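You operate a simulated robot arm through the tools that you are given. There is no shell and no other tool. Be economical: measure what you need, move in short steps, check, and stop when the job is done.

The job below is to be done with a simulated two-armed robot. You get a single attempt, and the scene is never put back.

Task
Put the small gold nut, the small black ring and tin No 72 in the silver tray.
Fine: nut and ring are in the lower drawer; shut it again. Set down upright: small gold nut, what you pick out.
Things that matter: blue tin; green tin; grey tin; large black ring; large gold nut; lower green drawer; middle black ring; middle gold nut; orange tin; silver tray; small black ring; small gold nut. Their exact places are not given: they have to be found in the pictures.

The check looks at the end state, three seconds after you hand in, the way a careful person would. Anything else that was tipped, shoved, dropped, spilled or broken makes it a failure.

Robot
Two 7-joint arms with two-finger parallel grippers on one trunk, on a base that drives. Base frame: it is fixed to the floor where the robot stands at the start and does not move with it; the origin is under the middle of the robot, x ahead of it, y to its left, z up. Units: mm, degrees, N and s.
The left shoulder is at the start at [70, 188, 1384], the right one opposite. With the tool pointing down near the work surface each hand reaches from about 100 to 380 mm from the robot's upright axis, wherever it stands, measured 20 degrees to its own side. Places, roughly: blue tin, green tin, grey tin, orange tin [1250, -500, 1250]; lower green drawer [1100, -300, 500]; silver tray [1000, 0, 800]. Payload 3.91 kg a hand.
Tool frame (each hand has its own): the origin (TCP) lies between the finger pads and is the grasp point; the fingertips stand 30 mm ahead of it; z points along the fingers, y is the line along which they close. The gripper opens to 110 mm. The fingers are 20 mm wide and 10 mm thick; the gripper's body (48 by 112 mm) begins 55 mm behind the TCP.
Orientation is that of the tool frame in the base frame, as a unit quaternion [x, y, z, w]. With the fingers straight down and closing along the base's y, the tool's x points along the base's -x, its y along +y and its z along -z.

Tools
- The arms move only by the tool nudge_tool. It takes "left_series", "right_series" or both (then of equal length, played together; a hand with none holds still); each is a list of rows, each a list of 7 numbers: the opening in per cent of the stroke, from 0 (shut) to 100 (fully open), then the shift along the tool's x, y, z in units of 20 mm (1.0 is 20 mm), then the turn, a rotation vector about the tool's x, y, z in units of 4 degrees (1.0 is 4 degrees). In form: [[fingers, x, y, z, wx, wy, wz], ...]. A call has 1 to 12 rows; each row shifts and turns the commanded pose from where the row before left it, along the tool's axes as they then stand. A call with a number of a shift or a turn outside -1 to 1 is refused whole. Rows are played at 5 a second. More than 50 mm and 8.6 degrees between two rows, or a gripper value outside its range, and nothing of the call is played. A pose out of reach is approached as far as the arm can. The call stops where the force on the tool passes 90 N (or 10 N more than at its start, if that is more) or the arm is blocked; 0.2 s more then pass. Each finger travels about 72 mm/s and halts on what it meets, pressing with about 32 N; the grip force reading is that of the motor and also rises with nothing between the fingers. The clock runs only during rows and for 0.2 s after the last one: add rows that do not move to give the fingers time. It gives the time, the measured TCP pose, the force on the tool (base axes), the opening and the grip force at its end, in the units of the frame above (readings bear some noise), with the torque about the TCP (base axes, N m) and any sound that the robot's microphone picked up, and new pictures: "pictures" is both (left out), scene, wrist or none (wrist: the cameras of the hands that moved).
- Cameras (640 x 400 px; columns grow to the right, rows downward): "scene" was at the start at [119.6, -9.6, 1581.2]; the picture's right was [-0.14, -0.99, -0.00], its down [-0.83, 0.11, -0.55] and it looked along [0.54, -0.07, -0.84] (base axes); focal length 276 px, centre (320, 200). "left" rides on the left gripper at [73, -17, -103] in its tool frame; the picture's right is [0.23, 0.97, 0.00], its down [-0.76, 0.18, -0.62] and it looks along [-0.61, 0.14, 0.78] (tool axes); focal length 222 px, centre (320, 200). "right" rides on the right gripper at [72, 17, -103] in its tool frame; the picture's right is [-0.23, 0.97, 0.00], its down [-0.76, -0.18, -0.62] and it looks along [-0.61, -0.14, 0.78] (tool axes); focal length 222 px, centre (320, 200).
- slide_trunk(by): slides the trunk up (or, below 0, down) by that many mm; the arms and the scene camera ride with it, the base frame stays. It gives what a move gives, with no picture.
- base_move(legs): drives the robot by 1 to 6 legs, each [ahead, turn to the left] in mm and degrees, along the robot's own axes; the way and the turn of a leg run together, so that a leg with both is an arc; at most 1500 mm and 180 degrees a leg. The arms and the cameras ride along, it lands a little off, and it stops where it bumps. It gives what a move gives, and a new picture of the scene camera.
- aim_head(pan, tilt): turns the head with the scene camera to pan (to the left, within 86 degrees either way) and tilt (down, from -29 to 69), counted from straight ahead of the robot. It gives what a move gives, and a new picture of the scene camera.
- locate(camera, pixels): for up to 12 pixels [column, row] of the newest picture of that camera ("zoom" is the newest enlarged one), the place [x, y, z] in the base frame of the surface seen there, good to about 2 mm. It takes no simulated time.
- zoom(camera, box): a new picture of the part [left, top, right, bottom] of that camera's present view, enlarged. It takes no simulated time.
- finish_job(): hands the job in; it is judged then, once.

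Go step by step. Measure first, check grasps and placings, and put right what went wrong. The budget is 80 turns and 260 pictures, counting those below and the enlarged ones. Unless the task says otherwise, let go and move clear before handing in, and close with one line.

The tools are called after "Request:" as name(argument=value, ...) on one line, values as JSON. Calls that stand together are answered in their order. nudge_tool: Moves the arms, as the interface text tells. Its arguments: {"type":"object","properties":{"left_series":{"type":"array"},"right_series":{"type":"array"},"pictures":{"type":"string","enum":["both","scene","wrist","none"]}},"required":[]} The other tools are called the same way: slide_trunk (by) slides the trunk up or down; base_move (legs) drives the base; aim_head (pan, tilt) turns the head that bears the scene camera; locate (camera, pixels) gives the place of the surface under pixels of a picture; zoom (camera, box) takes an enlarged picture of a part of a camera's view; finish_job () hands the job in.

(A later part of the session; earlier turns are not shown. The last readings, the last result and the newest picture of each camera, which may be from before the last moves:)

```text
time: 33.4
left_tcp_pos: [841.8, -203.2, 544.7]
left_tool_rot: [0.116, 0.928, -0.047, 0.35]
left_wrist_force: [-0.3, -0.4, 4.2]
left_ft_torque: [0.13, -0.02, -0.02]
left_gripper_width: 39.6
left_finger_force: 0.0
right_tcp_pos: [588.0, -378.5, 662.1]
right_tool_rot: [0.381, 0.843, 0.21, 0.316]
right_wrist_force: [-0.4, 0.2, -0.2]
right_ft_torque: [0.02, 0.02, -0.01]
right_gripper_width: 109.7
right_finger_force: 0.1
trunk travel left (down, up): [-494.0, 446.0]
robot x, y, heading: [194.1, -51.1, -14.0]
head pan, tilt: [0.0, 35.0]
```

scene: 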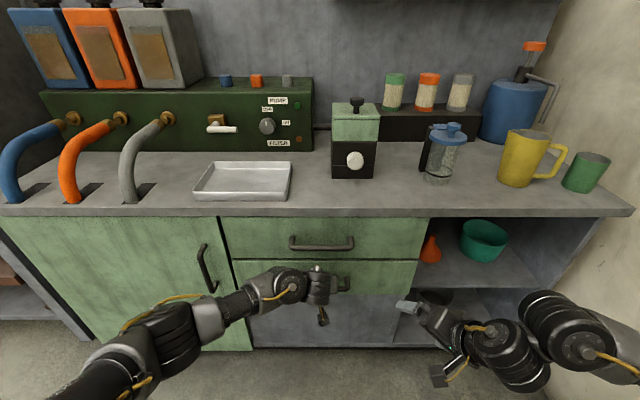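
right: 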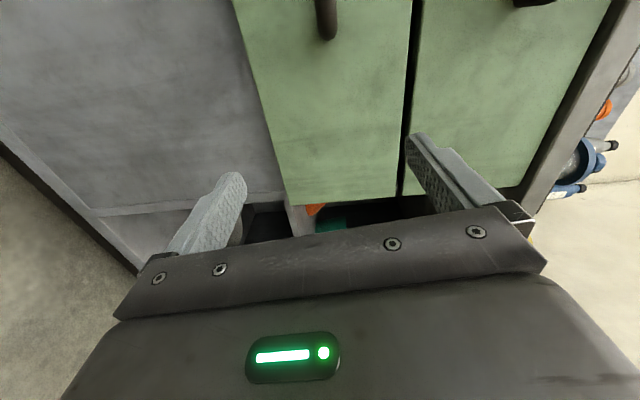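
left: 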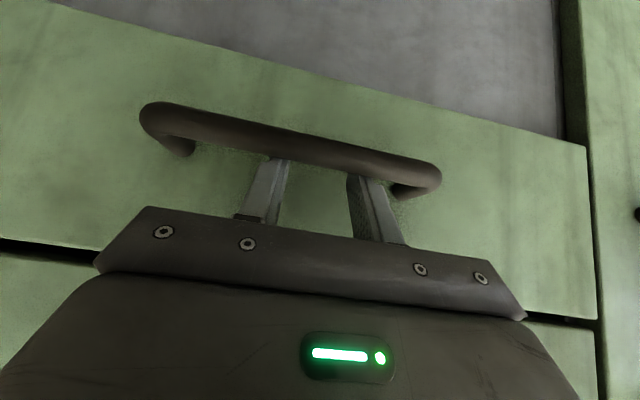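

The fingers are now behind the bar (hidden by it at (280,160) and (360,175)). I'll pull a little with the arm to test.

Request:
nudge_tool(left_series=[[36, 0.755, 0, -0.656, 0, 0, 0], [36, 0.755, 0, -0.656, 0, 0, 0], [36, 0.755, 0, -0.656, 0, 0, 0], [36, 0.755, 0, -0.656, 0, 0, 0], [36, 0, 0, 0, 0, 0, 0]])

```text
time: 34.6
left_tcp_pos: [764.6, -181.8, 544.2]
left_tool_rot: [0.115, 0.928, -0.048, 0.35]
left_wrist_force: [-0.9, -0.3, -0.2]
left_ft_torque: [0.03, 0.03, 0.06]
left_gripper_width: 39.6
left_finger_force: 0.3
right_tcp_pos: [587.3, -378.2, 661.8]
right_tool_rot: [0.381, 0.843, 0.209, 0.316]
right_wrist_force: [-0.2, 0.8, -0.3]
right_ft_torque: [0.01, -0.02, -0.03]
right_gripper_width: 109.9
right_finger_force: 0.0
trunk travel left (down, up): [-494.0, 446.0]
robot x, y, heading: [192.0, -52.4, -13.8]
head pan, tilt: [0.0, 35.0]
```

scene: 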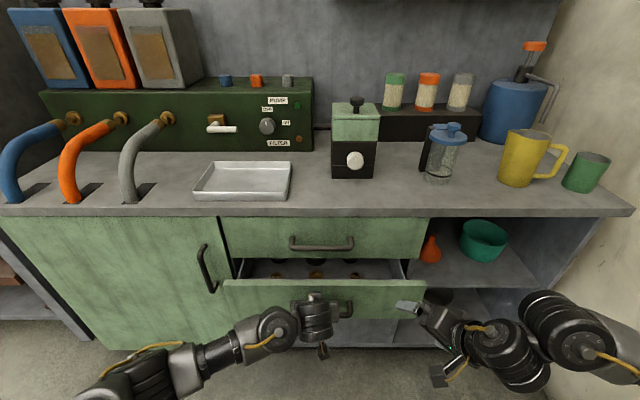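
left: 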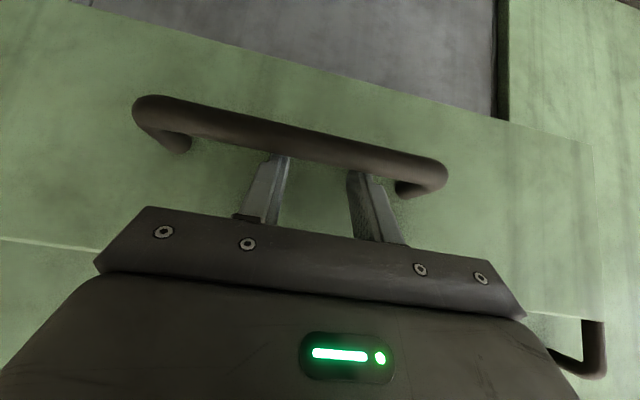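

The drawer slides out freely, with the nuts and rings showing at (280–355,265). I'll back the base 130 mm to open it further.

Request:
base_move(legs=[[-130, 0]])

Request:
zoom(camera="scene", box=[200, 200, 440, 350])

```text
time: 35.9
left_tcp_pos: [643.7, -152.0, 545.0]
left_tool_rot: [0.117, 0.928, -0.049, 0.351]
left_wrist_force: [0.3, 0.0, 0.2]
left_ft_torque: [-0.01, -0.01, 0.04]
left_gripper_width: 39.6
left_finger_force: 0.1
right_tcp_pos: [465.6, -348.6, 662.1]
right_tool_rot: [0.382, 0.843, 0.209, 0.317]
right_wrist_force: [-0.8, -0.5, 0.2]
right_ft_torque: [0.06, 0.0, 0.0]
right_gripper_width: 110.2
right_finger_force: 0.0
trunk travel left (down, up): [-494.0, 446.0]
robot x, y, heading: [69.8, -18.7, -14.1]
head pan, tilt: [0.0, 35.0]
```

scene: 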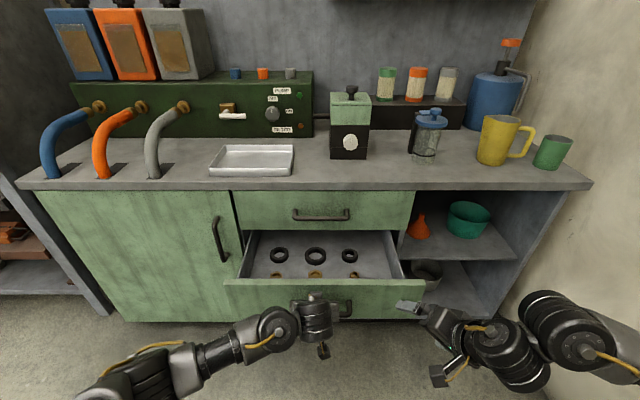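

```text
2.67 times, centred on (320, 275) of scene
```

zoom: 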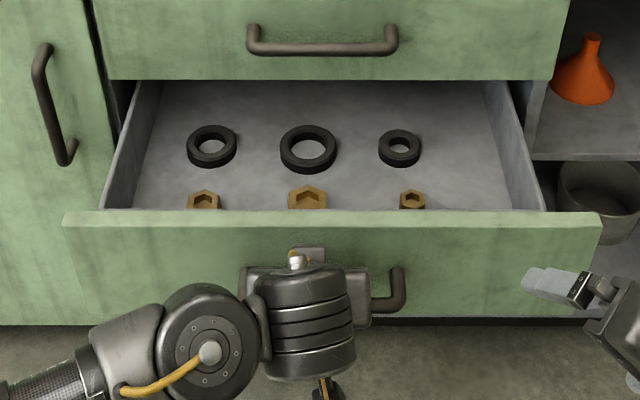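

The drawer is open about 195 mm: rings at the back, nuts in front, and the small ones are on the right (zoom (400,148) and (412,200)). I'll measure them and unhook the left hand, moving it aside.

Request:
locate(camera="zoom", pixels=[[399, 134], [381, 148], [418, 148], [399, 165], [399, 148], [412, 192], [402, 200], [422, 200], [412, 206], [470, 150], [335, 218], [130, 215]])

Request:
nudge_tool(left_series=[[36, -0.3, 0, 0, 0, 0, 0], [36, 0, 0, -1, 0, 0, 0], [36, 0, 0, -1, 0, 0, 0], [36, 0, 0, -1, 0, 0, 0], [36, 0, 0, -1, 0, 0, 0], [36, 0, 0, -1, 0, 0, 0], [36, 0, 1, 0, 0, 0, 0], [36, 0, 1, 0, 0, 0, 0], [36, 0, 1, 0, 0, 0, 0], [36, 0, 1, 0, 0, 0, 0], [36, 0, 1, 0, 0, 0, 0], [36, 0, 1, 0, 0, 0, 0]], pictures="scene")

```text
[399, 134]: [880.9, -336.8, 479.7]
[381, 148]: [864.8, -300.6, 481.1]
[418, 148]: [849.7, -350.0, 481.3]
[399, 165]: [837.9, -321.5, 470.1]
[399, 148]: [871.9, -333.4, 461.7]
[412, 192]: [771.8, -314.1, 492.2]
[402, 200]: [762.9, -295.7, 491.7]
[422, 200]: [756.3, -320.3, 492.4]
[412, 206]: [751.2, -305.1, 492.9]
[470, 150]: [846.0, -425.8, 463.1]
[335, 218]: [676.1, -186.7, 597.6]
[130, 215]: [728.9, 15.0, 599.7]
```

```text
time: 38.5
left_tcp_pos: [614.2, -21.4, 623.2]
left_tool_rot: [0.117, 0.928, -0.049, 0.35]
left_wrist_force: [0.9, -1.3, -0.6]
left_ft_torque: [0.0, -0.02, 0.02]
left_gripper_width: 39.5
left_finger_force: 0.1
right_tcp_pos: [465.3, -348.0, 662.4]
right_tool_rot: [0.381, 0.843, 0.209, 0.317]
right_wrist_force: [0.6, -0.3, 0.1]
right_ft_torque: [0.03, -0.04, -0.02]
right_gripper_width: 110.0
right_finger_force: 0.1
trunk travel left (down, up): [-494.0, 446.0]
robot x, y, heading: [73.3, -17.5, -14.3]
head pan, tilt: [0.0, 35.0]
```

scene: 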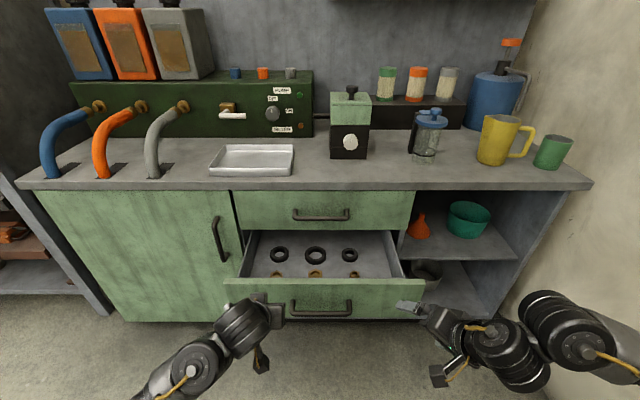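

The small ring sits at 911 ahead, beneath the upper drawer front (902), so the drawer must come out about 110 mm more. I'll hook the left hand again by reversing its path.

Request:
nudge_tool(left_series=[[36, 0, -1, 0, 0, 0, 0], [36, 0, -1, 0, 0, 0, 0], [36, 0, -1, 0, 0, 0, 0], [36, 0, -1, 0, 0, 0, 0], [36, 0, -1, 0, 0, 0, 0], [36, 0, -1, 0, 0, 0, 0], [36, 0, 0, 1, 0, 0, 0], [36, 0, 0, 1, 0, 0, 0], [36, 0, 0, 1, 0, 0, 0], [36, 0, 0, 1, 0, 0, 0], [36, 0, 0, 1, 0, 0, 0], [36, 0, 0, 0, 0, 0, 0]])

```text
time: 41.1
left_tcp_pos: [647.5, -153.9, 547.3]
left_tool_rot: [0.116, 0.928, -0.048, 0.35]
left_wrist_force: [0.2, 0.5, 0.1]
left_ft_torque: [0.01, 0.04, 0.0]
left_gripper_width: 39.6
left_finger_force: 0.1
right_tcp_pos: [466.2, -348.1, 661.9]
right_tool_rot: [0.382, 0.843, 0.209, 0.316]
right_wrist_force: [-0.2, -0.6, 0.2]
right_ft_torque: [0.0, 0.02, -0.04]
right_gripper_width: 110.1
right_finger_force: 0.1
trunk travel left (down, up): [-494.0, 446.0]
robot x, y, heading: [77.3, -19.0, -14.2]
head pan, tilt: [0.0, 35.0]
```

scene: 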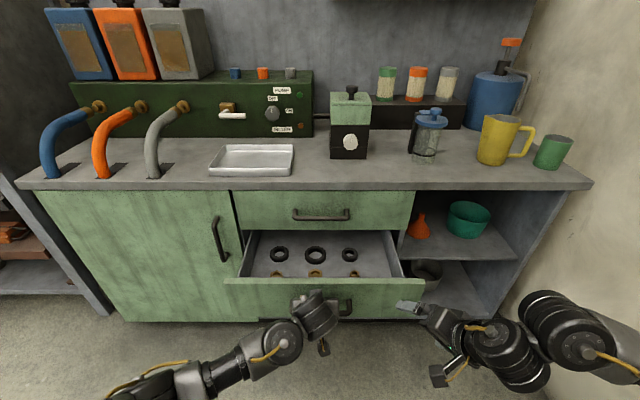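
left: 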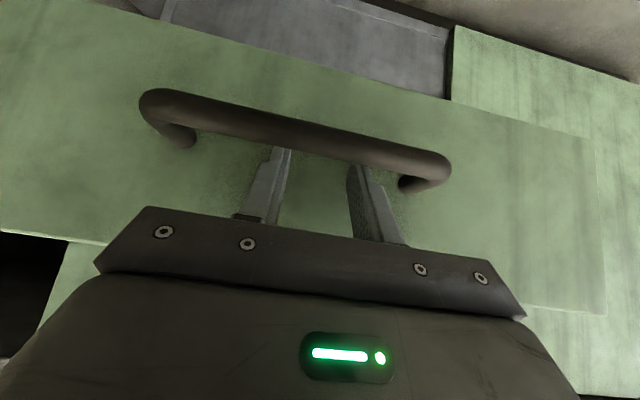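

Hooked again behind the bar. I'll back the base 125 mm.

Request:
base_move(legs=[[-125, 0]])

Request:
zoom(camera="scene", box=[200, 190, 440, 340])

```text
time: 42.4
left_tcp_pos: [524.7, -124.6, 550.2]
left_tool_rot: [0.116, 0.928, -0.049, 0.351]
left_wrist_force: [0.0, 1.0, 0.5]
left_ft_torque: [0.0, 0.01, 0.01]
left_gripper_width: 39.6
left_finger_force: 0.0
right_tcp_pos: [342.5, -317.1, 663.6]
right_tool_rot: [0.381, 0.843, 0.209, 0.317]
right_wrist_force: [0.2, -0.3, -0.2]
right_ft_torque: [-0.01, -0.02, 0.01]
right_gripper_width: 109.7
right_finger_force: 0.1
trunk travel left (down, up): [-494.0, 446.0]
robot x, y, heading: [-47.8, 12.0, -14.2]
head pan, tilt: [0.0, 35.0]
```

scene: 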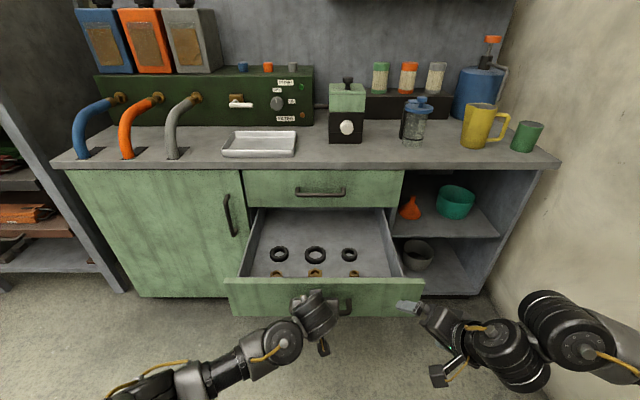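

```text
2.67 times, centred on (320, 265) of scene
```

zoom: 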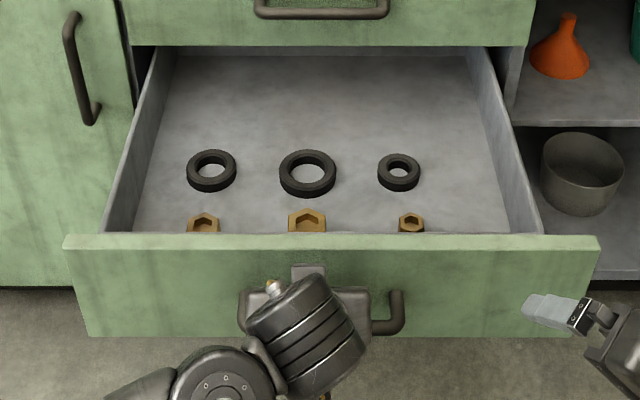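

The drawer is now open about 320 mm; the ring should be at about 790 ahead and the nut at 690. I'll unhook the left hand and move it aside, and extend and turn the right hand toward tool-down.

Request:
nudge_tool(left_series=[[36, -0.3, 0, 0, 0, 0, 0], [36, 0, 0, -1, 0, 0, 0], [36, 0, 0, -1, 0, 0, 0], [36, 0, 0, -1, 0, 0, 0], [36, 0, 0, -1, 0, 0, 0], [36, 0, 0, -1, 0, 0, 0], [36, 0, 1, 0, 0, 0, 0], [36, 0, 1, 0, 0, 0, 0], [36, 0, 1, 0, 0, 0, 0], [36, 0, 1, 0, 0, 0, 0], [36, 0, 1, 0, 0, 0, 0], [36, 0, 1, 0, 0, 0, 0]], right_series=[[100, -0.81, 0.54, 0.405, 0, 0, 0], [100, -0.81, 0.54, 0.405, 0, 0, 0], [100, -0.81, 0.54, 0.405, 0, 0, 0], [100, -0.81, 0.54, 0.405, 0, 0, 0], [100, -0.81, 0.54, 0.405, 0, 0, 0], [100, -0.81, 0.54, 0.405, 0, 0, 0], [100, 0, 0, 0, 0.735, 0.861, -0.816], [100, 0, 0, 0, 0.735, 0.861, -0.816], [100, 0, 0, 0, 0.735, 0.861, -0.816], [100, 0, 0, 0, 0.735, 0.861, -0.816], [100, 0, 0, 0, 0.735, 0.861, -0.816], [100, 0, 0, 0, 0.735, 0.861, -0.816]], pictures="none")

Request:
nudge_tool(left_series=[[36, 0, 1, 0, 0, 0, 0], [36, 0, 1, 0, 0, 0, 0], [36, 0, 1, 0, 0, 0, 0], [36, 0, 1, 0, 0, 0, 0], [36, 0, 1, 0, 0, 0, 0], [36, 0, 1, 0, 0, 0, 0], [36, 0, 1, 0, 0, 0, 0], [36, 0, 1, 0, 0, 0, 0], [36, 0, 1, 0, 0, 0, 0], [36, 0, 1, 0, 0, 0, 0]], right_series=[[100, 0, 0, 0, 0.735, 0.861, -0.816], [100, 0, 0, 0, 0.735, 0.861, -0.816], [100, 0, 0, 0, 0.735, 0.861, -0.816], [100, 0, 0, 0, 0.735, 0.861, -0.816], [100, 0, 0, 0, 0, 0, 0], [100, 0, 0, 0, 0, 0, 0], [100, 0, 0, 0, 0, 0, 0], [100, 0, 0, 0, 0, 0, 0], [100, 0, 0, 0, 0, 0, 0], [100, 0, 0, 0, 0, 0, 0]], pictures="scene")

```text
time: 45.0
left_tcp_pos: [495.4, 8.6, 626.5]
left_tool_rot: [0.116, 0.928, -0.049, 0.351]
left_wrist_force: [0.9, 0.3, 0.7]
left_ft_torque: [0.02, -0.03, 0.02]
left_gripper_width: 39.6
left_finger_force: 0.2
right_tcp_pos: [458.5, -346.4, 702.0]
right_tool_rot: [0.235, 0.959, 0.087, 0.13]
right_wrist_force: [0.7, 0.4, 0.0]
right_ft_torque: [0.0, 0.02, 0.0]
right_gripper_width: 110.0
right_finger_force: 0.1
trunk travel left (down, up): [-494.0, 446.0]
robot x, y, heading: [-53.0, 13.2, -14.0]
head pan, tilt: [0.0, 35.0]
```

```text
time: 47.4
left_tcp_pos: [548.6, 248.9, 624.4]
left_tool_rot: [0.125, 0.93, 0.001, 0.346]
left_wrist_force: [-0.2, 0.1, 0.0]
left_ft_torque: [0.0, -0.02, -0.02]
left_gripper_width: 39.5
left_finger_force: 0.1
right_tcp_pos: [459.6, -346.3, 702.4]
right_tool_rot: [0.124, 0.992, 0.0, -0.001]
right_wrist_force: [0.3, -0.4, 0.0]
right_ft_torque: [-0.04, 0.02, -0.01]
right_gripper_width: 109.7
right_finger_force: 0.0
trunk travel left (down, up): [-494.0, 446.0]
robot x, y, heading: [-51.6, 12.8, -14.3]
head pan, tilt: [0.0, 35.0]
stopped in row 10 (left hand): the arm was blocked; the commanded pose is now the measured one
```

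scene: 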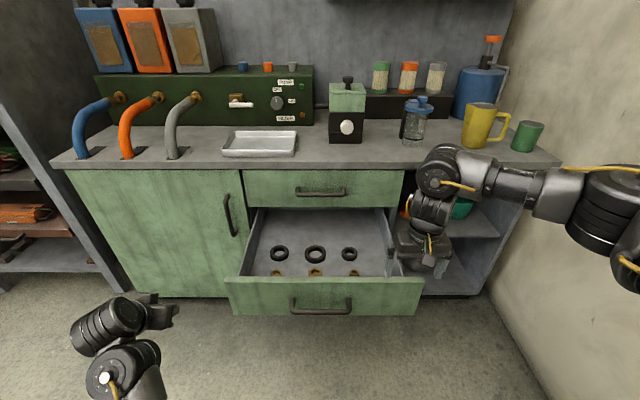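

The right hand points straight down again and the left hand is clear to the side. I'll drive 200 mm ahead so that the drawer is in good reach.

Request:
base_move(legs=[[200, 0]])

Request:
aim_head(pan=-4, tilt=52)

Request:
zoom(camera="scene", box=[220, 160, 460, 310])

```text
time: 49.0
left_tcp_pos: [745.8, 198.4, 624.6]
left_tool_rot: [0.124, 0.93, 0.001, 0.346]
left_wrist_force: [-0.2, 0.1, 0.0]
left_ft_torque: [0.02, 0.01, -0.03]
left_gripper_width: 39.6
left_finger_force: 0.0
right_tcp_pos: [655.5, -396.4, 701.3]
right_tool_rot: [0.125, 0.992, 0.0, -0.001]
right_wrist_force: [0.3, 0.5, -0.9]
right_ft_torque: [0.03, -0.03, 0.02]
right_gripper_width: 109.8
right_finger_force: 0.0
trunk travel left (down, up): [-494.0, 446.0]
robot x, y, heading: [148.1, -36.4, -14.2]
head pan, tilt: [0.0, 35.0]
```

scene: 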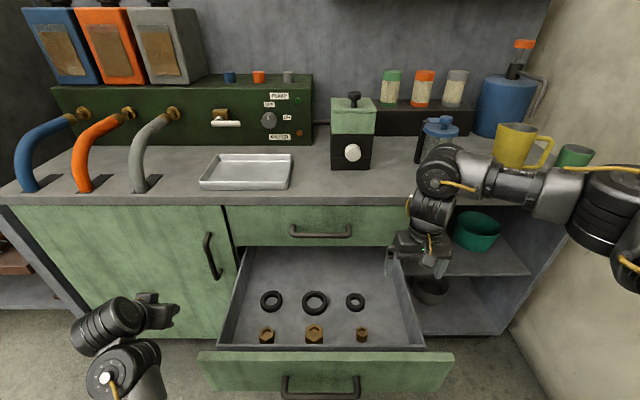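

```text
time: 49.8
left_tcp_pos: [745.4, 199.0, 625.9]
left_tool_rot: [0.125, 0.93, 0.002, 0.347]
left_wrist_force: [-0.2, -0.5, 0.6]
left_ft_torque: [-0.03, -0.03, -0.02]
left_gripper_width: 39.4
left_finger_force: 0.0
right_tcp_pos: [656.5, -395.8, 702.3]
right_tool_rot: [0.125, 0.992, 0.001, 0.0]
right_wrist_force: [-0.4, -0.2, -0.4]
right_ft_torque: [0.01, -0.02, 0.02]
right_gripper_width: 110.2
right_finger_force: 0.0
trunk travel left (down, up): [-494.0, 446.0]
robot x, y, heading: [146.1, -36.1, -14.1]
head pan, tilt: [-4.0, 52.0]
```

scene: 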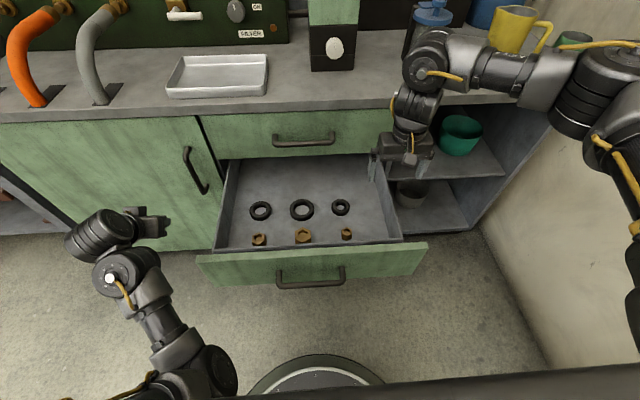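

```text
2.67 times, centred on (340, 235) of scene
```

zoom: 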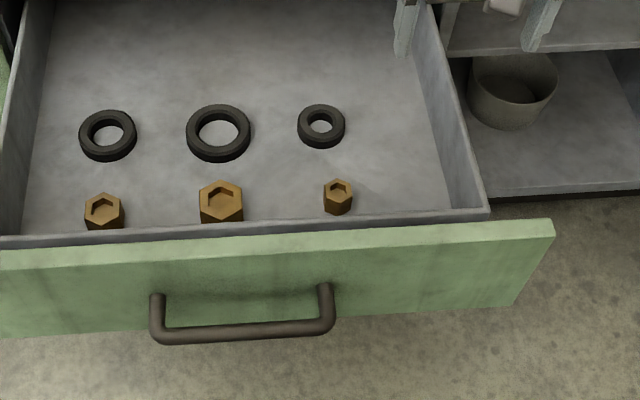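

The robot's round base at (315,375) stays clear of the drawer. Now I'll measure the small nut (zoom (337,193)) and small ring (321,124), plus drawer walls and the tray.

Request:
locate(camera="zoom", pixels=[[338, 183], [327, 188], [351, 189], [338, 199], [337, 193], [321, 106], [298, 122], [343, 122], [321, 138], [321, 124], [300, 225], [470, 170]])

Request:
locate(camera="scene", pixels=[[315, 358], [315, 366], [185, 60], [265, 58], [170, 93], [264, 92], [217, 75], [217, 60], [217, 89], [178, 78], [258, 76], [302, 208]])

```text
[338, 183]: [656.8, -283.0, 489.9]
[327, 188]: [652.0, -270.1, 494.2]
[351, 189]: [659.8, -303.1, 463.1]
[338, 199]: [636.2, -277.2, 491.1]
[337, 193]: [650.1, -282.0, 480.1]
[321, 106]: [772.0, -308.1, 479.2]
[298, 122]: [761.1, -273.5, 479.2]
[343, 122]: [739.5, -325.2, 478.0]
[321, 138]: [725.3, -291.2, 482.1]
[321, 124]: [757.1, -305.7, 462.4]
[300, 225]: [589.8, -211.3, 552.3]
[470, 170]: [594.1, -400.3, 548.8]
```

```text
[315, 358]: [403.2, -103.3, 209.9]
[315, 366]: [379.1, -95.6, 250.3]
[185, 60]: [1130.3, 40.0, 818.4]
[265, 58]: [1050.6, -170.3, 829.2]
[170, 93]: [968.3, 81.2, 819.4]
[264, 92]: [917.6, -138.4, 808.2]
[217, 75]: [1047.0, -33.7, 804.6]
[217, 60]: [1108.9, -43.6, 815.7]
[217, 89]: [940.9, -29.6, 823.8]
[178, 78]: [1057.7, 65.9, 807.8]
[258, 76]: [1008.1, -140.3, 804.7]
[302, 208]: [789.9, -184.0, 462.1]
```

The nut's centre is about [647,-281], top 492; the ring's about [749,-299], top 480; floor 462. With the tool straight down at the nut, the wrist camera may come near the drawer front (top 598), so I'll check what that hardware looks like.

Request:
zoom(camera="scene", box=[350, 30, 510, 210])

Request:
locate(camera="zoom", pixels=[[350, 280], [310, 280], [390, 290], [375, 250], [375, 310], [330, 310], [390, 320]])

Request:
locate(camera="scene", pixels=[[300, 252], [220, 256], [400, 246], [310, 246]])

```text
2.22 times, centred on (430, 120) of scene
```

zoom: 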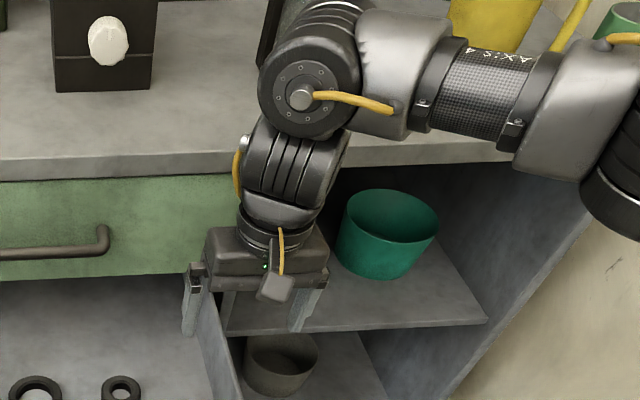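

```text
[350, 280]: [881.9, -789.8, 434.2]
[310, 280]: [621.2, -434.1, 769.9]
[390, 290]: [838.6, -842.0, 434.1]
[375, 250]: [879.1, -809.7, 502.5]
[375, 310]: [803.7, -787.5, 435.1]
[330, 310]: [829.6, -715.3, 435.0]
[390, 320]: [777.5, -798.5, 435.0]
```

```text
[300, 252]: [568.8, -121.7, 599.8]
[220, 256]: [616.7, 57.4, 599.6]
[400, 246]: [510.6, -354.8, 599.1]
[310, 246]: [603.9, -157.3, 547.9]
```

The camera box sits 72 mm toward me, so a 12° lean of the wrist will keep it clear of the drawer front. I'll move above the nut, lean, and descend to about z 582 to check.

Request:
nudge_tool(right_series=[[60, 0.32, 0.915, 0, 0, 0, 0], [60, 0.32, 0.915, 0, 0, 0, 0], [60, 0.32, 0.915, 0, 0, 0, 0], [60, 0.32, 0.915, 0, 0, 0, 0], [60, 0.32, 0.915, 0, 0, 0, 0], [60, 0.32, 0.915, 0, 0, 1, 0], [60, 0, 0, 0, 0, 1, 0], [60, 0, 0, 0, 0, 1, 0], [60, -0.208, 0, 0.978, 0, 0, 0], [60, -0.208, 0, 0.978, 0, 0, 0], [60, -0.208, 0, 0.978, 0, 0, 0], [60, -0.208, 0, 0.978, 0, 0, 0]])

```text
time: 52.4
left_tcp_pos: [745.7, 197.5, 624.8]
left_tool_rot: [0.123, 0.93, 0.002, 0.347]
left_wrist_force: [-0.7, 0.5, -0.7]
left_ft_torque: [-0.01, 0.01, 0.02]
left_gripper_width: 39.7
left_finger_force: 0.1
right_tcp_pos: [644.0, -281.3, 620.5]
right_tool_rot: [0.124, 0.987, 0.015, -0.104]
right_wrist_force: [0.0, 0.0, -0.5]
right_ft_torque: [0.0, 0.02, 0.0]
right_gripper_width: 66.3
right_finger_force: 0.1
trunk travel left (down, up): [-494.0, 446.0]
robot x, y, heading: [143.9, -36.7, -14.2]
head pan, tilt: [-4.0, 52.0]
```

scene: 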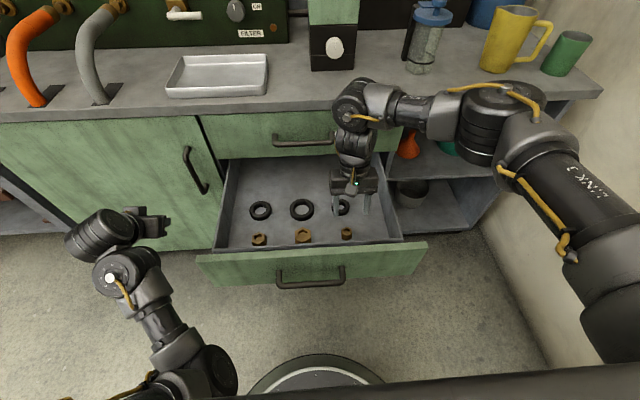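
right: 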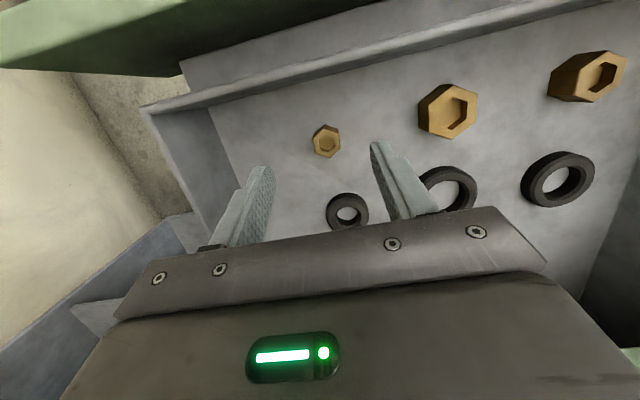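

The wrist view shows the small nut at (327,140) between the fingers. I'll measure it from here.

Request:
zoom(camera="right", box=[260, 90, 420, 240])

Request:
locate(camera="right", pixels=[[327, 128], [314, 136], [340, 133], [326, 152], [316, 148], [339, 146], [347, 205], [347, 198], [330, 212], [365, 210], [347, 226]])

```text
2.67 times, centred on (340, 165) of right
```

zoom: 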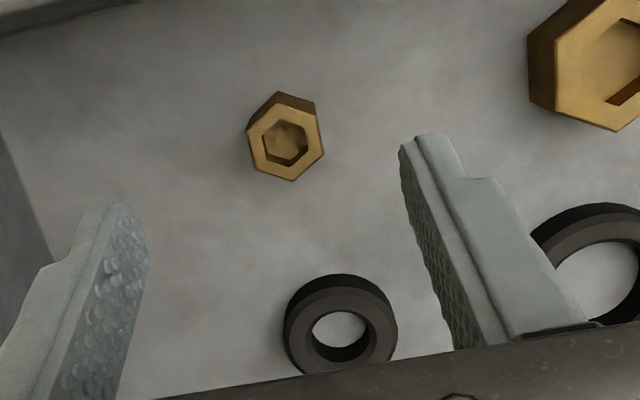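

```text
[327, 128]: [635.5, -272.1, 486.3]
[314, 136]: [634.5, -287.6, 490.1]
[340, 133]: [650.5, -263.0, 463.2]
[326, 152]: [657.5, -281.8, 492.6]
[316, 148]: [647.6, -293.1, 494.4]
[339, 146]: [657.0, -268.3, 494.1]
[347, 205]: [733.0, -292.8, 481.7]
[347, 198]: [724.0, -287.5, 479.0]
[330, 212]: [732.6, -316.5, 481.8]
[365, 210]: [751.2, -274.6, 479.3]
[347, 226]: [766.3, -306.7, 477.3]
```

The nut's centre is at [647,-278.5], nearly under the tool. I'll correct by a few millimetres and descend to z 497 (tips 4 mm above the drawer floor).

Request:
nudge_tool(right_series=[[55, -0.28, 0.17, 0, 0, 0, 0], [50, -0.183, 0, 0.862, 0, 0, 0], [50, -0.183, 0, 0.862, 0, 0, 0], [50, -0.183, 0, 0.862, 0, 0, 0], [50, -0.183, 0, 0.862, 0, 0, 0], [50, -0.183, 0, 0.862, 0, 0, 0], [50, -0.183, 0, 0.862, 0, 0, 0], [50, -0.183, 0, 0.862, 0, 0, 0], [50, 0, 0, 0, 0, 0, 0]])

```text
time: 54.4
left_tcp_pos: [743.3, 198.3, 625.5]
left_tool_rot: [0.124, 0.93, 0.0, 0.346]
left_wrist_force: [0.1, -0.1, 0.9]
left_ft_torque: [0.01, -0.02, 0.02]
left_gripper_width: 39.7
left_finger_force: 0.1
right_tcp_pos: [650.7, -278.3, 499.1]
right_tool_rot: [0.124, 0.987, 0.014, -0.105]
right_wrist_force: [-0.5, 0.2, -0.1]
right_ft_torque: [0.02, 0.03, -0.01]
right_gripper_width: 55.1
right_finger_force: 0.0
trunk travel left (down, up): [-494.0, 446.0]
robot x, y, heading: [146.6, -38.3, -13.9]
head pan, tilt: [-4.0, 52.0]
```

scene: 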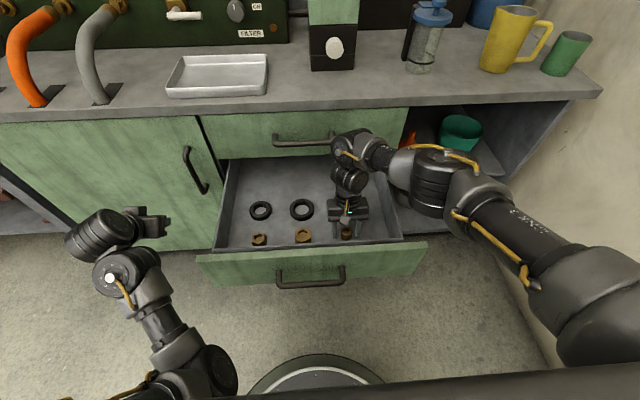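
right: 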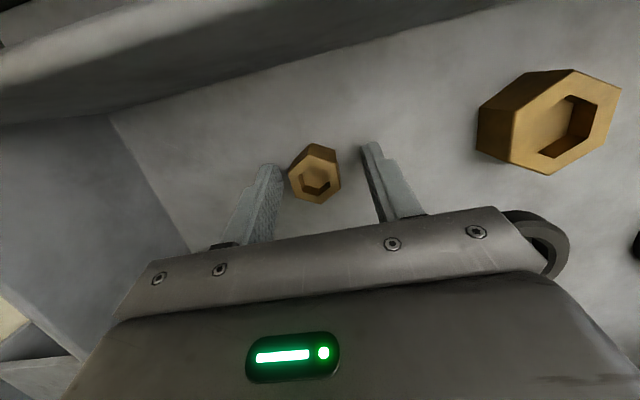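

The nut at (315,175) stands between the fingertips. I'll close on it.

Request:
nudge_tool(right_series=[[0, 0, 0, 0, 0, 0, 0], [0, 0, 0, 0, 0, 0, 0], [0, 0, 0, 0, 0, 0, 0], [0, 0, 0, 0, 0, 0, 0]], pictures="wrist")

```text
time: 55.4
left_tcp_pos: [744.5, 198.9, 624.9]
left_tool_rot: [0.123, 0.93, 0.001, 0.346]
left_wrist_force: [-0.8, 0.8, -0.7]
left_ft_torque: [0.0, 0.0, -0.04]
left_gripper_width: 39.7
left_finger_force: 0.1
right_tcp_pos: [652.2, -278.8, 498.8]
right_tool_rot: [0.123, 0.987, 0.014, -0.104]
right_wrist_force: [-0.8, -0.5, 0.1]
right_ft_torque: [-0.01, -0.02, 0.0]
right_gripper_width: 32.4
right_finger_force: 31.7
trunk travel left (down, up): [-494.0, 446.0]
robot x, y, heading: [149.1, -35.7, -14.1]
head pan, tilt: [-4.0, 52.0]
```

right: 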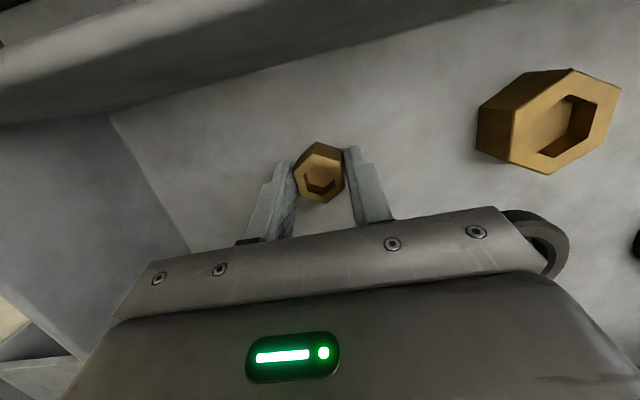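

It stopped at 32.4 mm with 32 N. I'll check how the nut sits between the pads.

Request:
zoom(camera="right", box=[240, 110, 420, 240])

```text
3.08 times, centred on (330, 175) of right
```

zoom: 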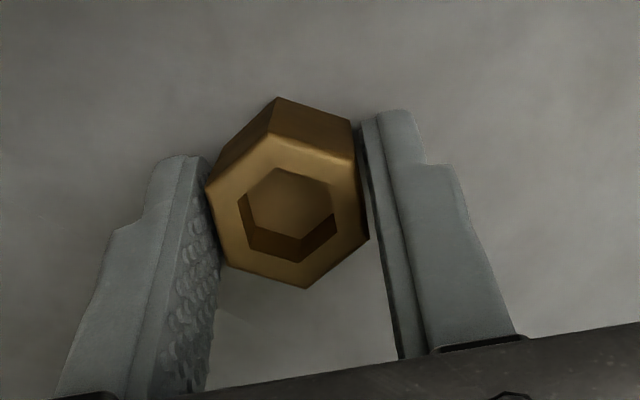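

The flats are against the pads. I'll lift straight up 180 mm and check the hold.

Request:
nudge_tool(right_series=[[0, 0.104, 0, -0.489, 0, 0, 0], [0, 0.208, 0, -0.978, 0, 0, 0], [0, 0.208, 0, -0.978, 0, 0, 0], [0, 0.208, 0, -0.978, 0, 0, 0], [0, 0.208, 0, -0.978, 0, 0, 0], [0, 0.208, 0, -0.978, 0, 0, 0], [0, 0.208, 0, -0.978, 0, 0, 0], [0, 0.208, 0, -0.978, 0, 0, 0], [0, 0.208, 0, -0.978, 0, 0, 0], [0, 0.208, 0, -0.978, 0, 0, 0]])

```text
time: 57.6
left_tcp_pos: [744.4, 198.4, 625.6]
left_tool_rot: [0.124, 0.93, 0.001, 0.346]
left_wrist_force: [0.7, 1.0, -1.1]
left_ft_torque: [0.02, 0.01, 0.02]
left_gripper_width: 39.3
left_finger_force: 0.0
right_tcp_pos: [650.3, -277.2, 689.2]
right_tool_rot: [0.124, 0.987, 0.013, -0.105]
right_wrist_force: [-1.3, 0.2, -0.5]
right_ft_torque: [-0.02, 0.0, -0.03]
right_gripper_width: 32.5
right_finger_force: 31.9
trunk travel left (down, up): [-494.0, 446.0]
robot x, y, heading: [147.4, -32.2, -14.1]
head pan, tilt: [-4.0, 52.0]
```

scene: 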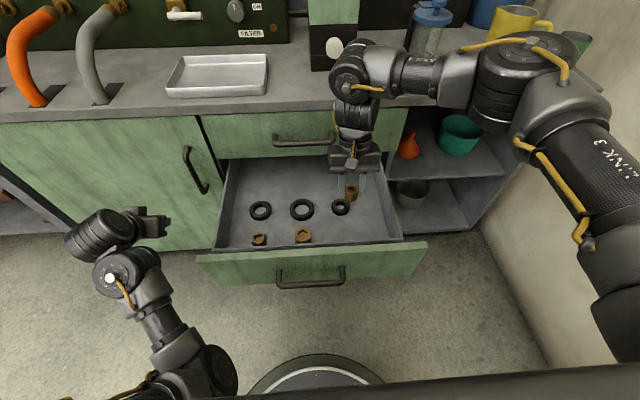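
right: 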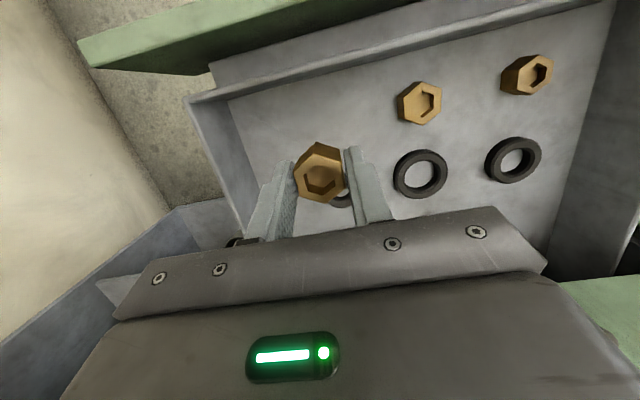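

The nut is held firmly. Next I raise the trunk 240 mm, draw the left hand inward a bit, then turn 20° left and drive ahead so the tray comes within the right hand's reach.

Request:
slide_trunk(by=240)

Request:
nudge_tool(left_series=[[36, 0, -1, 0, 0, 0, 0], [36, 0, -1, 0, 0, 0, 0], [36, 0, -1, 0, 0, 0, 0], [36, 0, -1, 0, 0, 0, 0], [36, 0, -1, 0, 0, 0, 0]], pictures="none")

Request:
base_move(legs=[[0, 20], [150, 0]])

```text
time: 60.1
left_tcp_pos: [744.9, 198.2, 863.7]
left_tool_rot: [0.124, 0.93, 0.002, 0.346]
left_wrist_force: [-0.2, -0.5, 0.4]
left_ft_torque: [0.0, -0.02, 0.0]
left_gripper_width: 39.7
left_finger_force: 0.0
right_tcp_pos: [652.6, -277.5, 928.5]
right_tool_rot: [0.124, 0.987, 0.014, -0.104]
right_wrist_force: [-0.6, -0.2, -0.9]
right_ft_torque: [-0.01, -0.01, -0.01]
right_gripper_width: 32.4
right_finger_force: 32.2
trunk travel left (down, up): [-734.0, 206.0]
robot x, y, heading: [142.1, -37.3, -14.5]
head pan, tilt: [-4.0, 52.0]
```

```text
time: 61.3
left_tcp_pos: [723.8, 101.9, 855.9]
left_tool_rot: [0.125, 0.93, 0.001, 0.346]
left_wrist_force: [0.0, -0.1, -1.2]
left_ft_torque: [0.03, 0.01, 0.01]
left_gripper_width: 39.6
left_finger_force: 0.0
right_tcp_pos: [653.0, -276.0, 929.6]
right_tool_rot: [0.124, 0.987, 0.013, -0.105]
right_wrist_force: [0.3, -0.1, -0.2]
right_ft_torque: [0.0, -0.02, -0.01]
right_gripper_width: 32.3
right_finger_force: 32.2
trunk travel left (down, up): [-734.0, 206.0]
robot x, y, heading: [149.7, -35.2, -14.0]
head pan, tilt: [-4.0, 52.0]
```

```text
time: 63.7
left_tcp_pos: [791.3, 306.2, 856.4]
left_tool_rot: [-0.039, 0.937, 0.061, 0.341]
left_wrist_force: [-0.3, -1.0, 0.7]
left_ft_torque: [0.01, 0.01, -0.02]
left_gripper_width: 39.5
left_finger_force: 0.0
right_tcp_pos: [856.1, -73.5, 929.5]
right_tool_rot: [-0.05, 0.993, -0.004, -0.105]
right_wrist_force: [-0.3, -0.5, -0.6]
right_ft_torque: [-0.02, 0.0, 0.03]
right_gripper_width: 32.7
right_finger_force: 31.8
trunk travel left (down, up): [-734.0, 206.0]
robot x, y, heading: [299.4, -24.2, 6.1]
head pan, tilt: [-4.0, 52.0]
```

scene: 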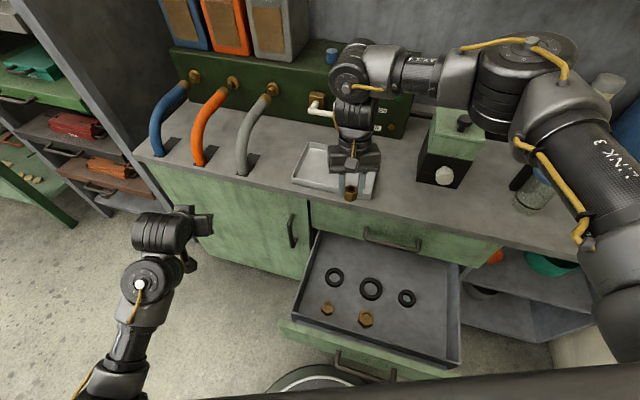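

The nut now hovers just in front of the tray. I'll drive 80 mm more and look from the wrist camera.

Request:
base_move(legs=[[80, 0]])

Request:
nudge_tool(right_series=[[0, -0.7, -0.6, 0, 0, 0, 0], [0, -0.7, -0.6, 0, 0, 0, 0], [0, -0.6, -0.6, 0, 0, 0, 0], [0, 0, 0, 0, 0, 0, 0]])

```text
time: 64.8
left_tcp_pos: [869.6, 314.7, 856.6]
left_tool_rot: [-0.04, 0.937, 0.061, 0.342]
left_wrist_force: [0.0, -0.6, 0.3]
left_ft_torque: [-0.04, -0.05, 0.03]
left_gripper_width: 39.5
left_finger_force: 0.1
right_tcp_pos: [933.6, -65.3, 930.5]
right_tool_rot: [-0.052, 0.993, -0.004, -0.104]
right_wrist_force: [0.1, 1.2, -0.1]
right_ft_torque: [0.02, 0.0, 0.0]
right_gripper_width: 32.5
right_finger_force: 31.6
trunk travel left (down, up): [-734.0, 206.0]
robot x, y, heading: [379.8, -14.1, 6.1]
head pan, tilt: [-4.0, 52.0]
```

scene: 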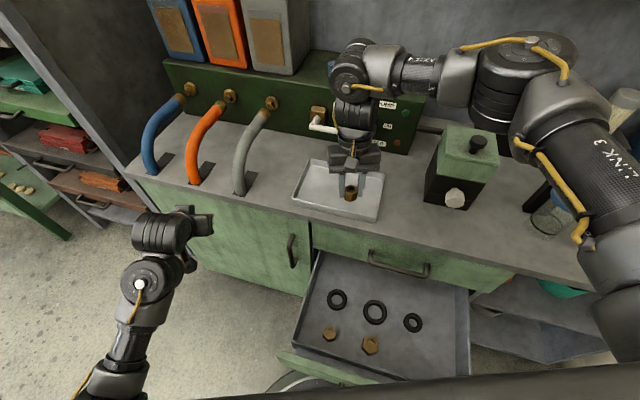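

```text
time: 65.8
left_tcp_pos: [871.7, 314.3, 857.8]
left_tool_rot: [-0.04, 0.937, 0.061, 0.342]
left_wrist_force: [-0.7, -0.6, 0.0]
left_ft_torque: [0.01, -0.02, 0.01]
left_gripper_width: 39.6
left_finger_force: 0.0
right_tcp_pos: [977.6, -96.6, 920.4]
right_tool_rot: [-0.05, 0.993, -0.004, -0.104]
right_wrist_force: [0.1, 0.2, -1.1]
right_ft_torque: [-0.03, -0.02, -0.02]
right_gripper_width: 32.3
right_finger_force: 31.5
trunk travel left (down, up): [-734.0, 206.0]
robot x, y, heading: [378.7, -10.5, 5.8]
head pan, tilt: [-4.0, 52.0]
```

scene: 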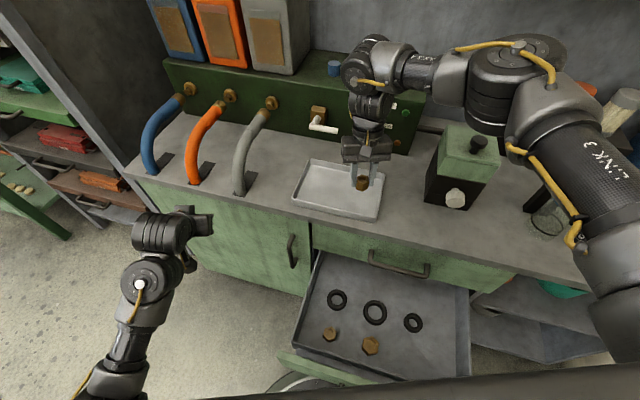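
right: 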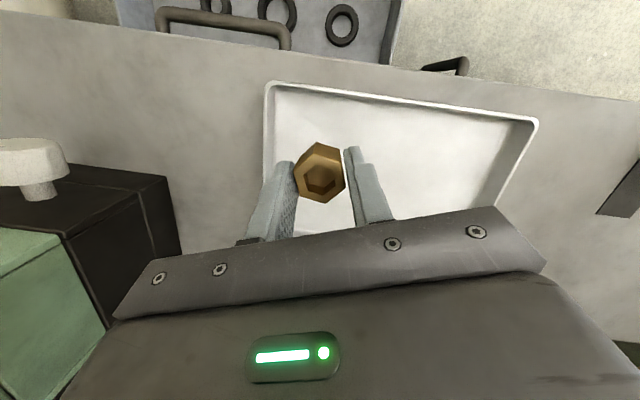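

The nut is over the right-front part of the tray. I'll measure the tray's edges from this view before lowering.

Request:
locate(camera="right", pixels=[[268, 86], [276, 95], [270, 150], [536, 122], [525, 130], [400, 103], [400, 115], [400, 160], [310, 120], [272, 130], [160, 230], [35, 160]])

```text
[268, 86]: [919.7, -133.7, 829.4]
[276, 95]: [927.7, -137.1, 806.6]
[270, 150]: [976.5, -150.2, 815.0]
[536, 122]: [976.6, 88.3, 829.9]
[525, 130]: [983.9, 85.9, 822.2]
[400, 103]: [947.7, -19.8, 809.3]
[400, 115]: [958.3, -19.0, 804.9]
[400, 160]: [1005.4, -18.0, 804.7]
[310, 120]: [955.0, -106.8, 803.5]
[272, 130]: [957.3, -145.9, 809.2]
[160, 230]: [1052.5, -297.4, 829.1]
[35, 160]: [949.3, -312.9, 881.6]
```

Tray rim is at z 830, floor at 804.5; the nut needs to go down about 79 mm. I'll lower almost to the floor and check the force.

Request:
nudge_tool(right_series=[[0, -0.2, 0, 0.94, 0, 0, 0], [0, -0.2, 0, 0.94, 0, 0, 0], [0, -0.2, 0, 0.94, 0, 0, 0], [0, -0.18, 0, 0.85, 0, 0, 0], [0, 0, 0, 0, 0, 0, 0]], pictures="wrist")

```text
time: 67.0
left_tcp_pos: [872.9, 313.8, 855.7]
left_tool_rot: [-0.04, 0.937, 0.062, 0.34]
left_wrist_force: [0.1, -1.3, 0.4]
left_ft_torque: [-0.03, 0.0, 0.01]
left_gripper_width: 39.6
left_finger_force: 0.1
right_tcp_pos: [978.6, -96.1, 846.2]
right_tool_rot: [-0.05, 0.993, -0.005, -0.106]
right_wrist_force: [-0.9, -0.8, 0.3]
right_ft_torque: [0.03, 0.03, 0.02]
right_gripper_width: 32.4
right_finger_force: 31.7
trunk travel left (down, up): [-734.0, 206.0]
robot x, y, heading: [378.5, -8.6, 5.9]
head pan, tilt: [-4.0, 52.0]
```

right: 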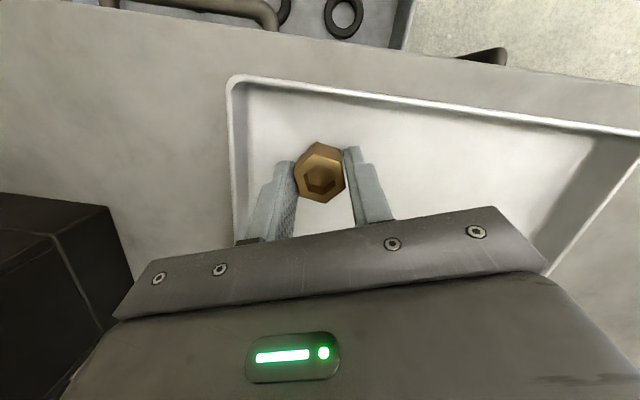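

No contact yet at 846; about 5 mm remain. I'll go down gently.

Request:
nudge_tool(right_series=[[0, -0.026, 0, 0.12, 0, 0, 0], [0, -0.026, 0, 0.12, 0, 0, 0], [0, 0, 0, 0, 0, 0, 0]], pictures="none")

```text
time: 67.8
left_tcp_pos: [871.5, 315.0, 856.8]
left_tool_rot: [-0.04, 0.937, 0.062, 0.341]
left_wrist_force: [-0.4, -1.0, 0.2]
left_ft_torque: [0.02, -0.03, 0.01]
left_gripper_width: 39.7
left_finger_force: 0.1
right_tcp_pos: [979.8, -96.2, 841.4]
right_tool_rot: [-0.05, 0.993, -0.005, -0.104]
right_wrist_force: [0.7, -0.2, 7.1]
right_ft_torque: [0.01, 0.04, 0.0]
right_gripper_width: 32.2
right_finger_force: 32.5
trunk travel left (down, up): [-734.0, 206.0]
robot x, y, heading: [376.9, -13.2, 5.7]
head pan, tilt: [-4.0, 52.0]
```

Contact, 7 N upward: the nut is on the tray floor. I'll open slightly and lift away.

Request:
nudge_tool(right_series=[[44, 0, 0, 0, 0, 0, 0], [44, 0, 0, 0, 0, 0, 0], [44, 0.104, 0, -0.489, 0, 0, 0], [44, 0.208, 0, -0.978, 0, 0, 0], [44, 0.208, 0, -0.978, 0, 0, 0], [44, 0.208, 0, -0.978, 0, 0, 0], [44, 0.208, 0, -0.978, 0, 0, 0], [44, 0.208, 0, -0.978, 0, 0, 0]])

```text
time: 69.6
left_tcp_pos: [872.1, 314.6, 856.3]
left_tool_rot: [-0.041, 0.937, 0.061, 0.341]
left_wrist_force: [0.2, 1.2, -0.2]
left_ft_torque: [0.03, -0.02, -0.01]
left_gripper_width: 39.5
left_finger_force: 0.1
right_tcp_pos: [975.4, -95.5, 951.5]
right_tool_rot: [-0.049, 0.993, -0.004, -0.105]
right_wrist_force: [-0.8, -0.9, 0.0]
right_ft_torque: [0.01, -0.05, 0.0]
right_gripper_width: 48.3
right_finger_force: 0.1
trunk travel left (down, up): [-734.0, 206.0]
robot x, y, heading: [383.1, -13.0, 6.1]
head pan, tilt: [-4.0, 52.0]
```

scene: 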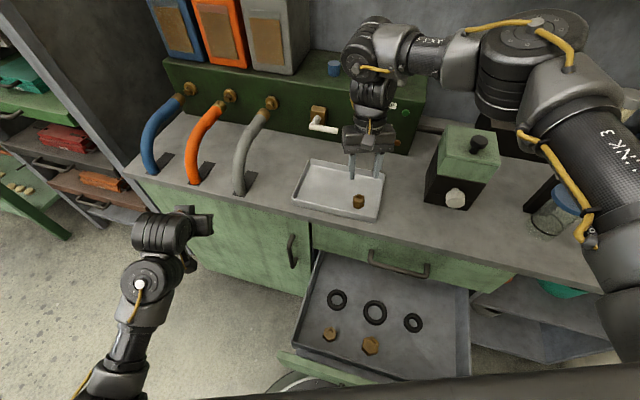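
right: 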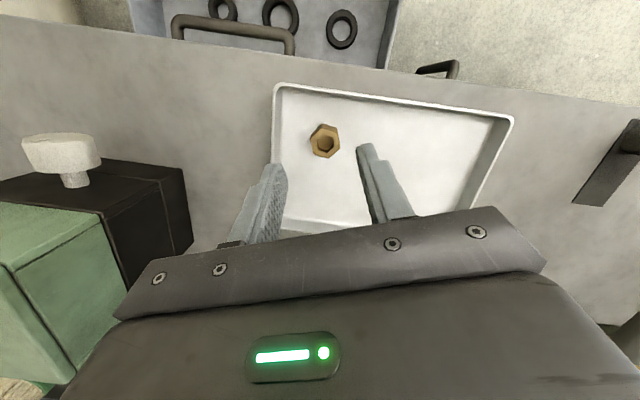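

The nut stands upright in the tray at (325,140). Now back the same way for the ring: reverse, turn right 20°, lower the trunk.

Request:
base_move(legs=[[-230, 0], [0, -20]])

Request:
slide_trunk(by=-240)

Request:
aim_head(pan=-4, tilt=52)

```text
time: 72.4
left_tcp_pos: [723.8, 101.6, 856.2]
left_tool_rot: [0.124, 0.93, 0.001, 0.346]
left_wrist_force: [0.6, -0.4, -0.3]
left_ft_torque: [0.01, 0.03, -0.01]
left_gripper_width: 39.7
left_finger_force: 0.2
right_tcp_pos: [682.6, -320.7, 952.4]
right_tool_rot: [0.122, 0.987, 0.014, -0.103]
right_wrist_force: [0.5, -0.2, -0.5]
right_ft_torque: [0.02, -0.01, 0.03]
right_gripper_width: 48.3
right_finger_force: 0.0
trunk travel left (down, up): [-734.0, 206.0]
robot x, y, heading: [146.8, -36.0, -13.9]
head pan, tilt: [-4.0, 52.0]
```

scene: 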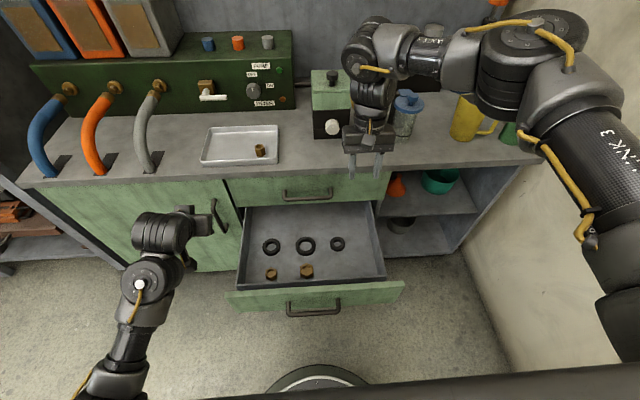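

```text
time: 74.9
left_tcp_pos: [723.5, 102.3, 617.2]
left_tool_rot: [0.123, 0.93, 0.001, 0.347]
left_wrist_force: [-0.3, -0.1, 1.2]
left_ft_torque: [0.0, 0.0, -0.01]
left_gripper_width: 39.7
left_finger_force: 0.2
right_tcp_pos: [683.4, -319.3, 710.9]
right_tool_rot: [0.122, 0.987, 0.013, -0.105]
right_wrist_force: [-0.1, -0.2, -0.6]
right_ft_torque: [0.01, 0.02, 0.01]
right_gripper_width: 48.6
right_finger_force: 0.0
trunk travel left (down, up): [-494.0, 446.0]
robot x, y, heading: [149.0, -36.9, -14.0]
head pan, tilt: [-4.0, 52.0]
```

```text
time: 75.5
left_tcp_pos: [723.3, 101.3, 617.5]
left_tool_rot: [0.123, 0.93, 0.002, 0.346]
left_wrist_force: [0.0, 0.0, -0.3]
left_ft_torque: [-0.02, -0.03, -0.02]
left_gripper_width: 39.8
left_finger_force: 0.0
right_tcp_pos: [683.3, -320.3, 709.8]
right_tool_rot: [0.122, 0.987, 0.014, -0.105]
right_wrist_force: [-0.1, 0.0, -1.0]
right_ft_torque: [0.01, -0.03, 0.0]
right_gripper_width: 48.3
right_finger_force: 0.2
trunk travel left (down, up): [-494.0, 446.0]
robot x, y, heading: [146.9, -33.5, -13.8]
head pan, tilt: [-4.0, 52.0]
```

scene: 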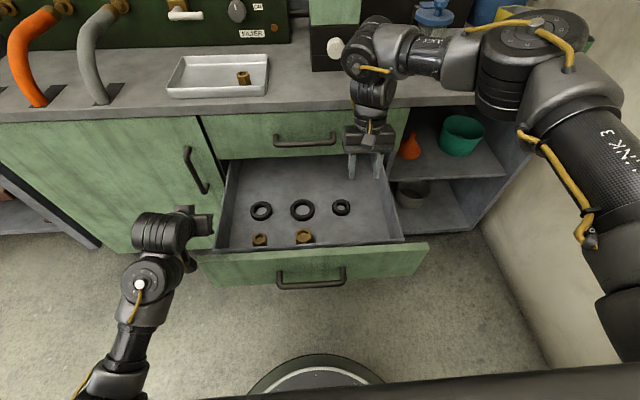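

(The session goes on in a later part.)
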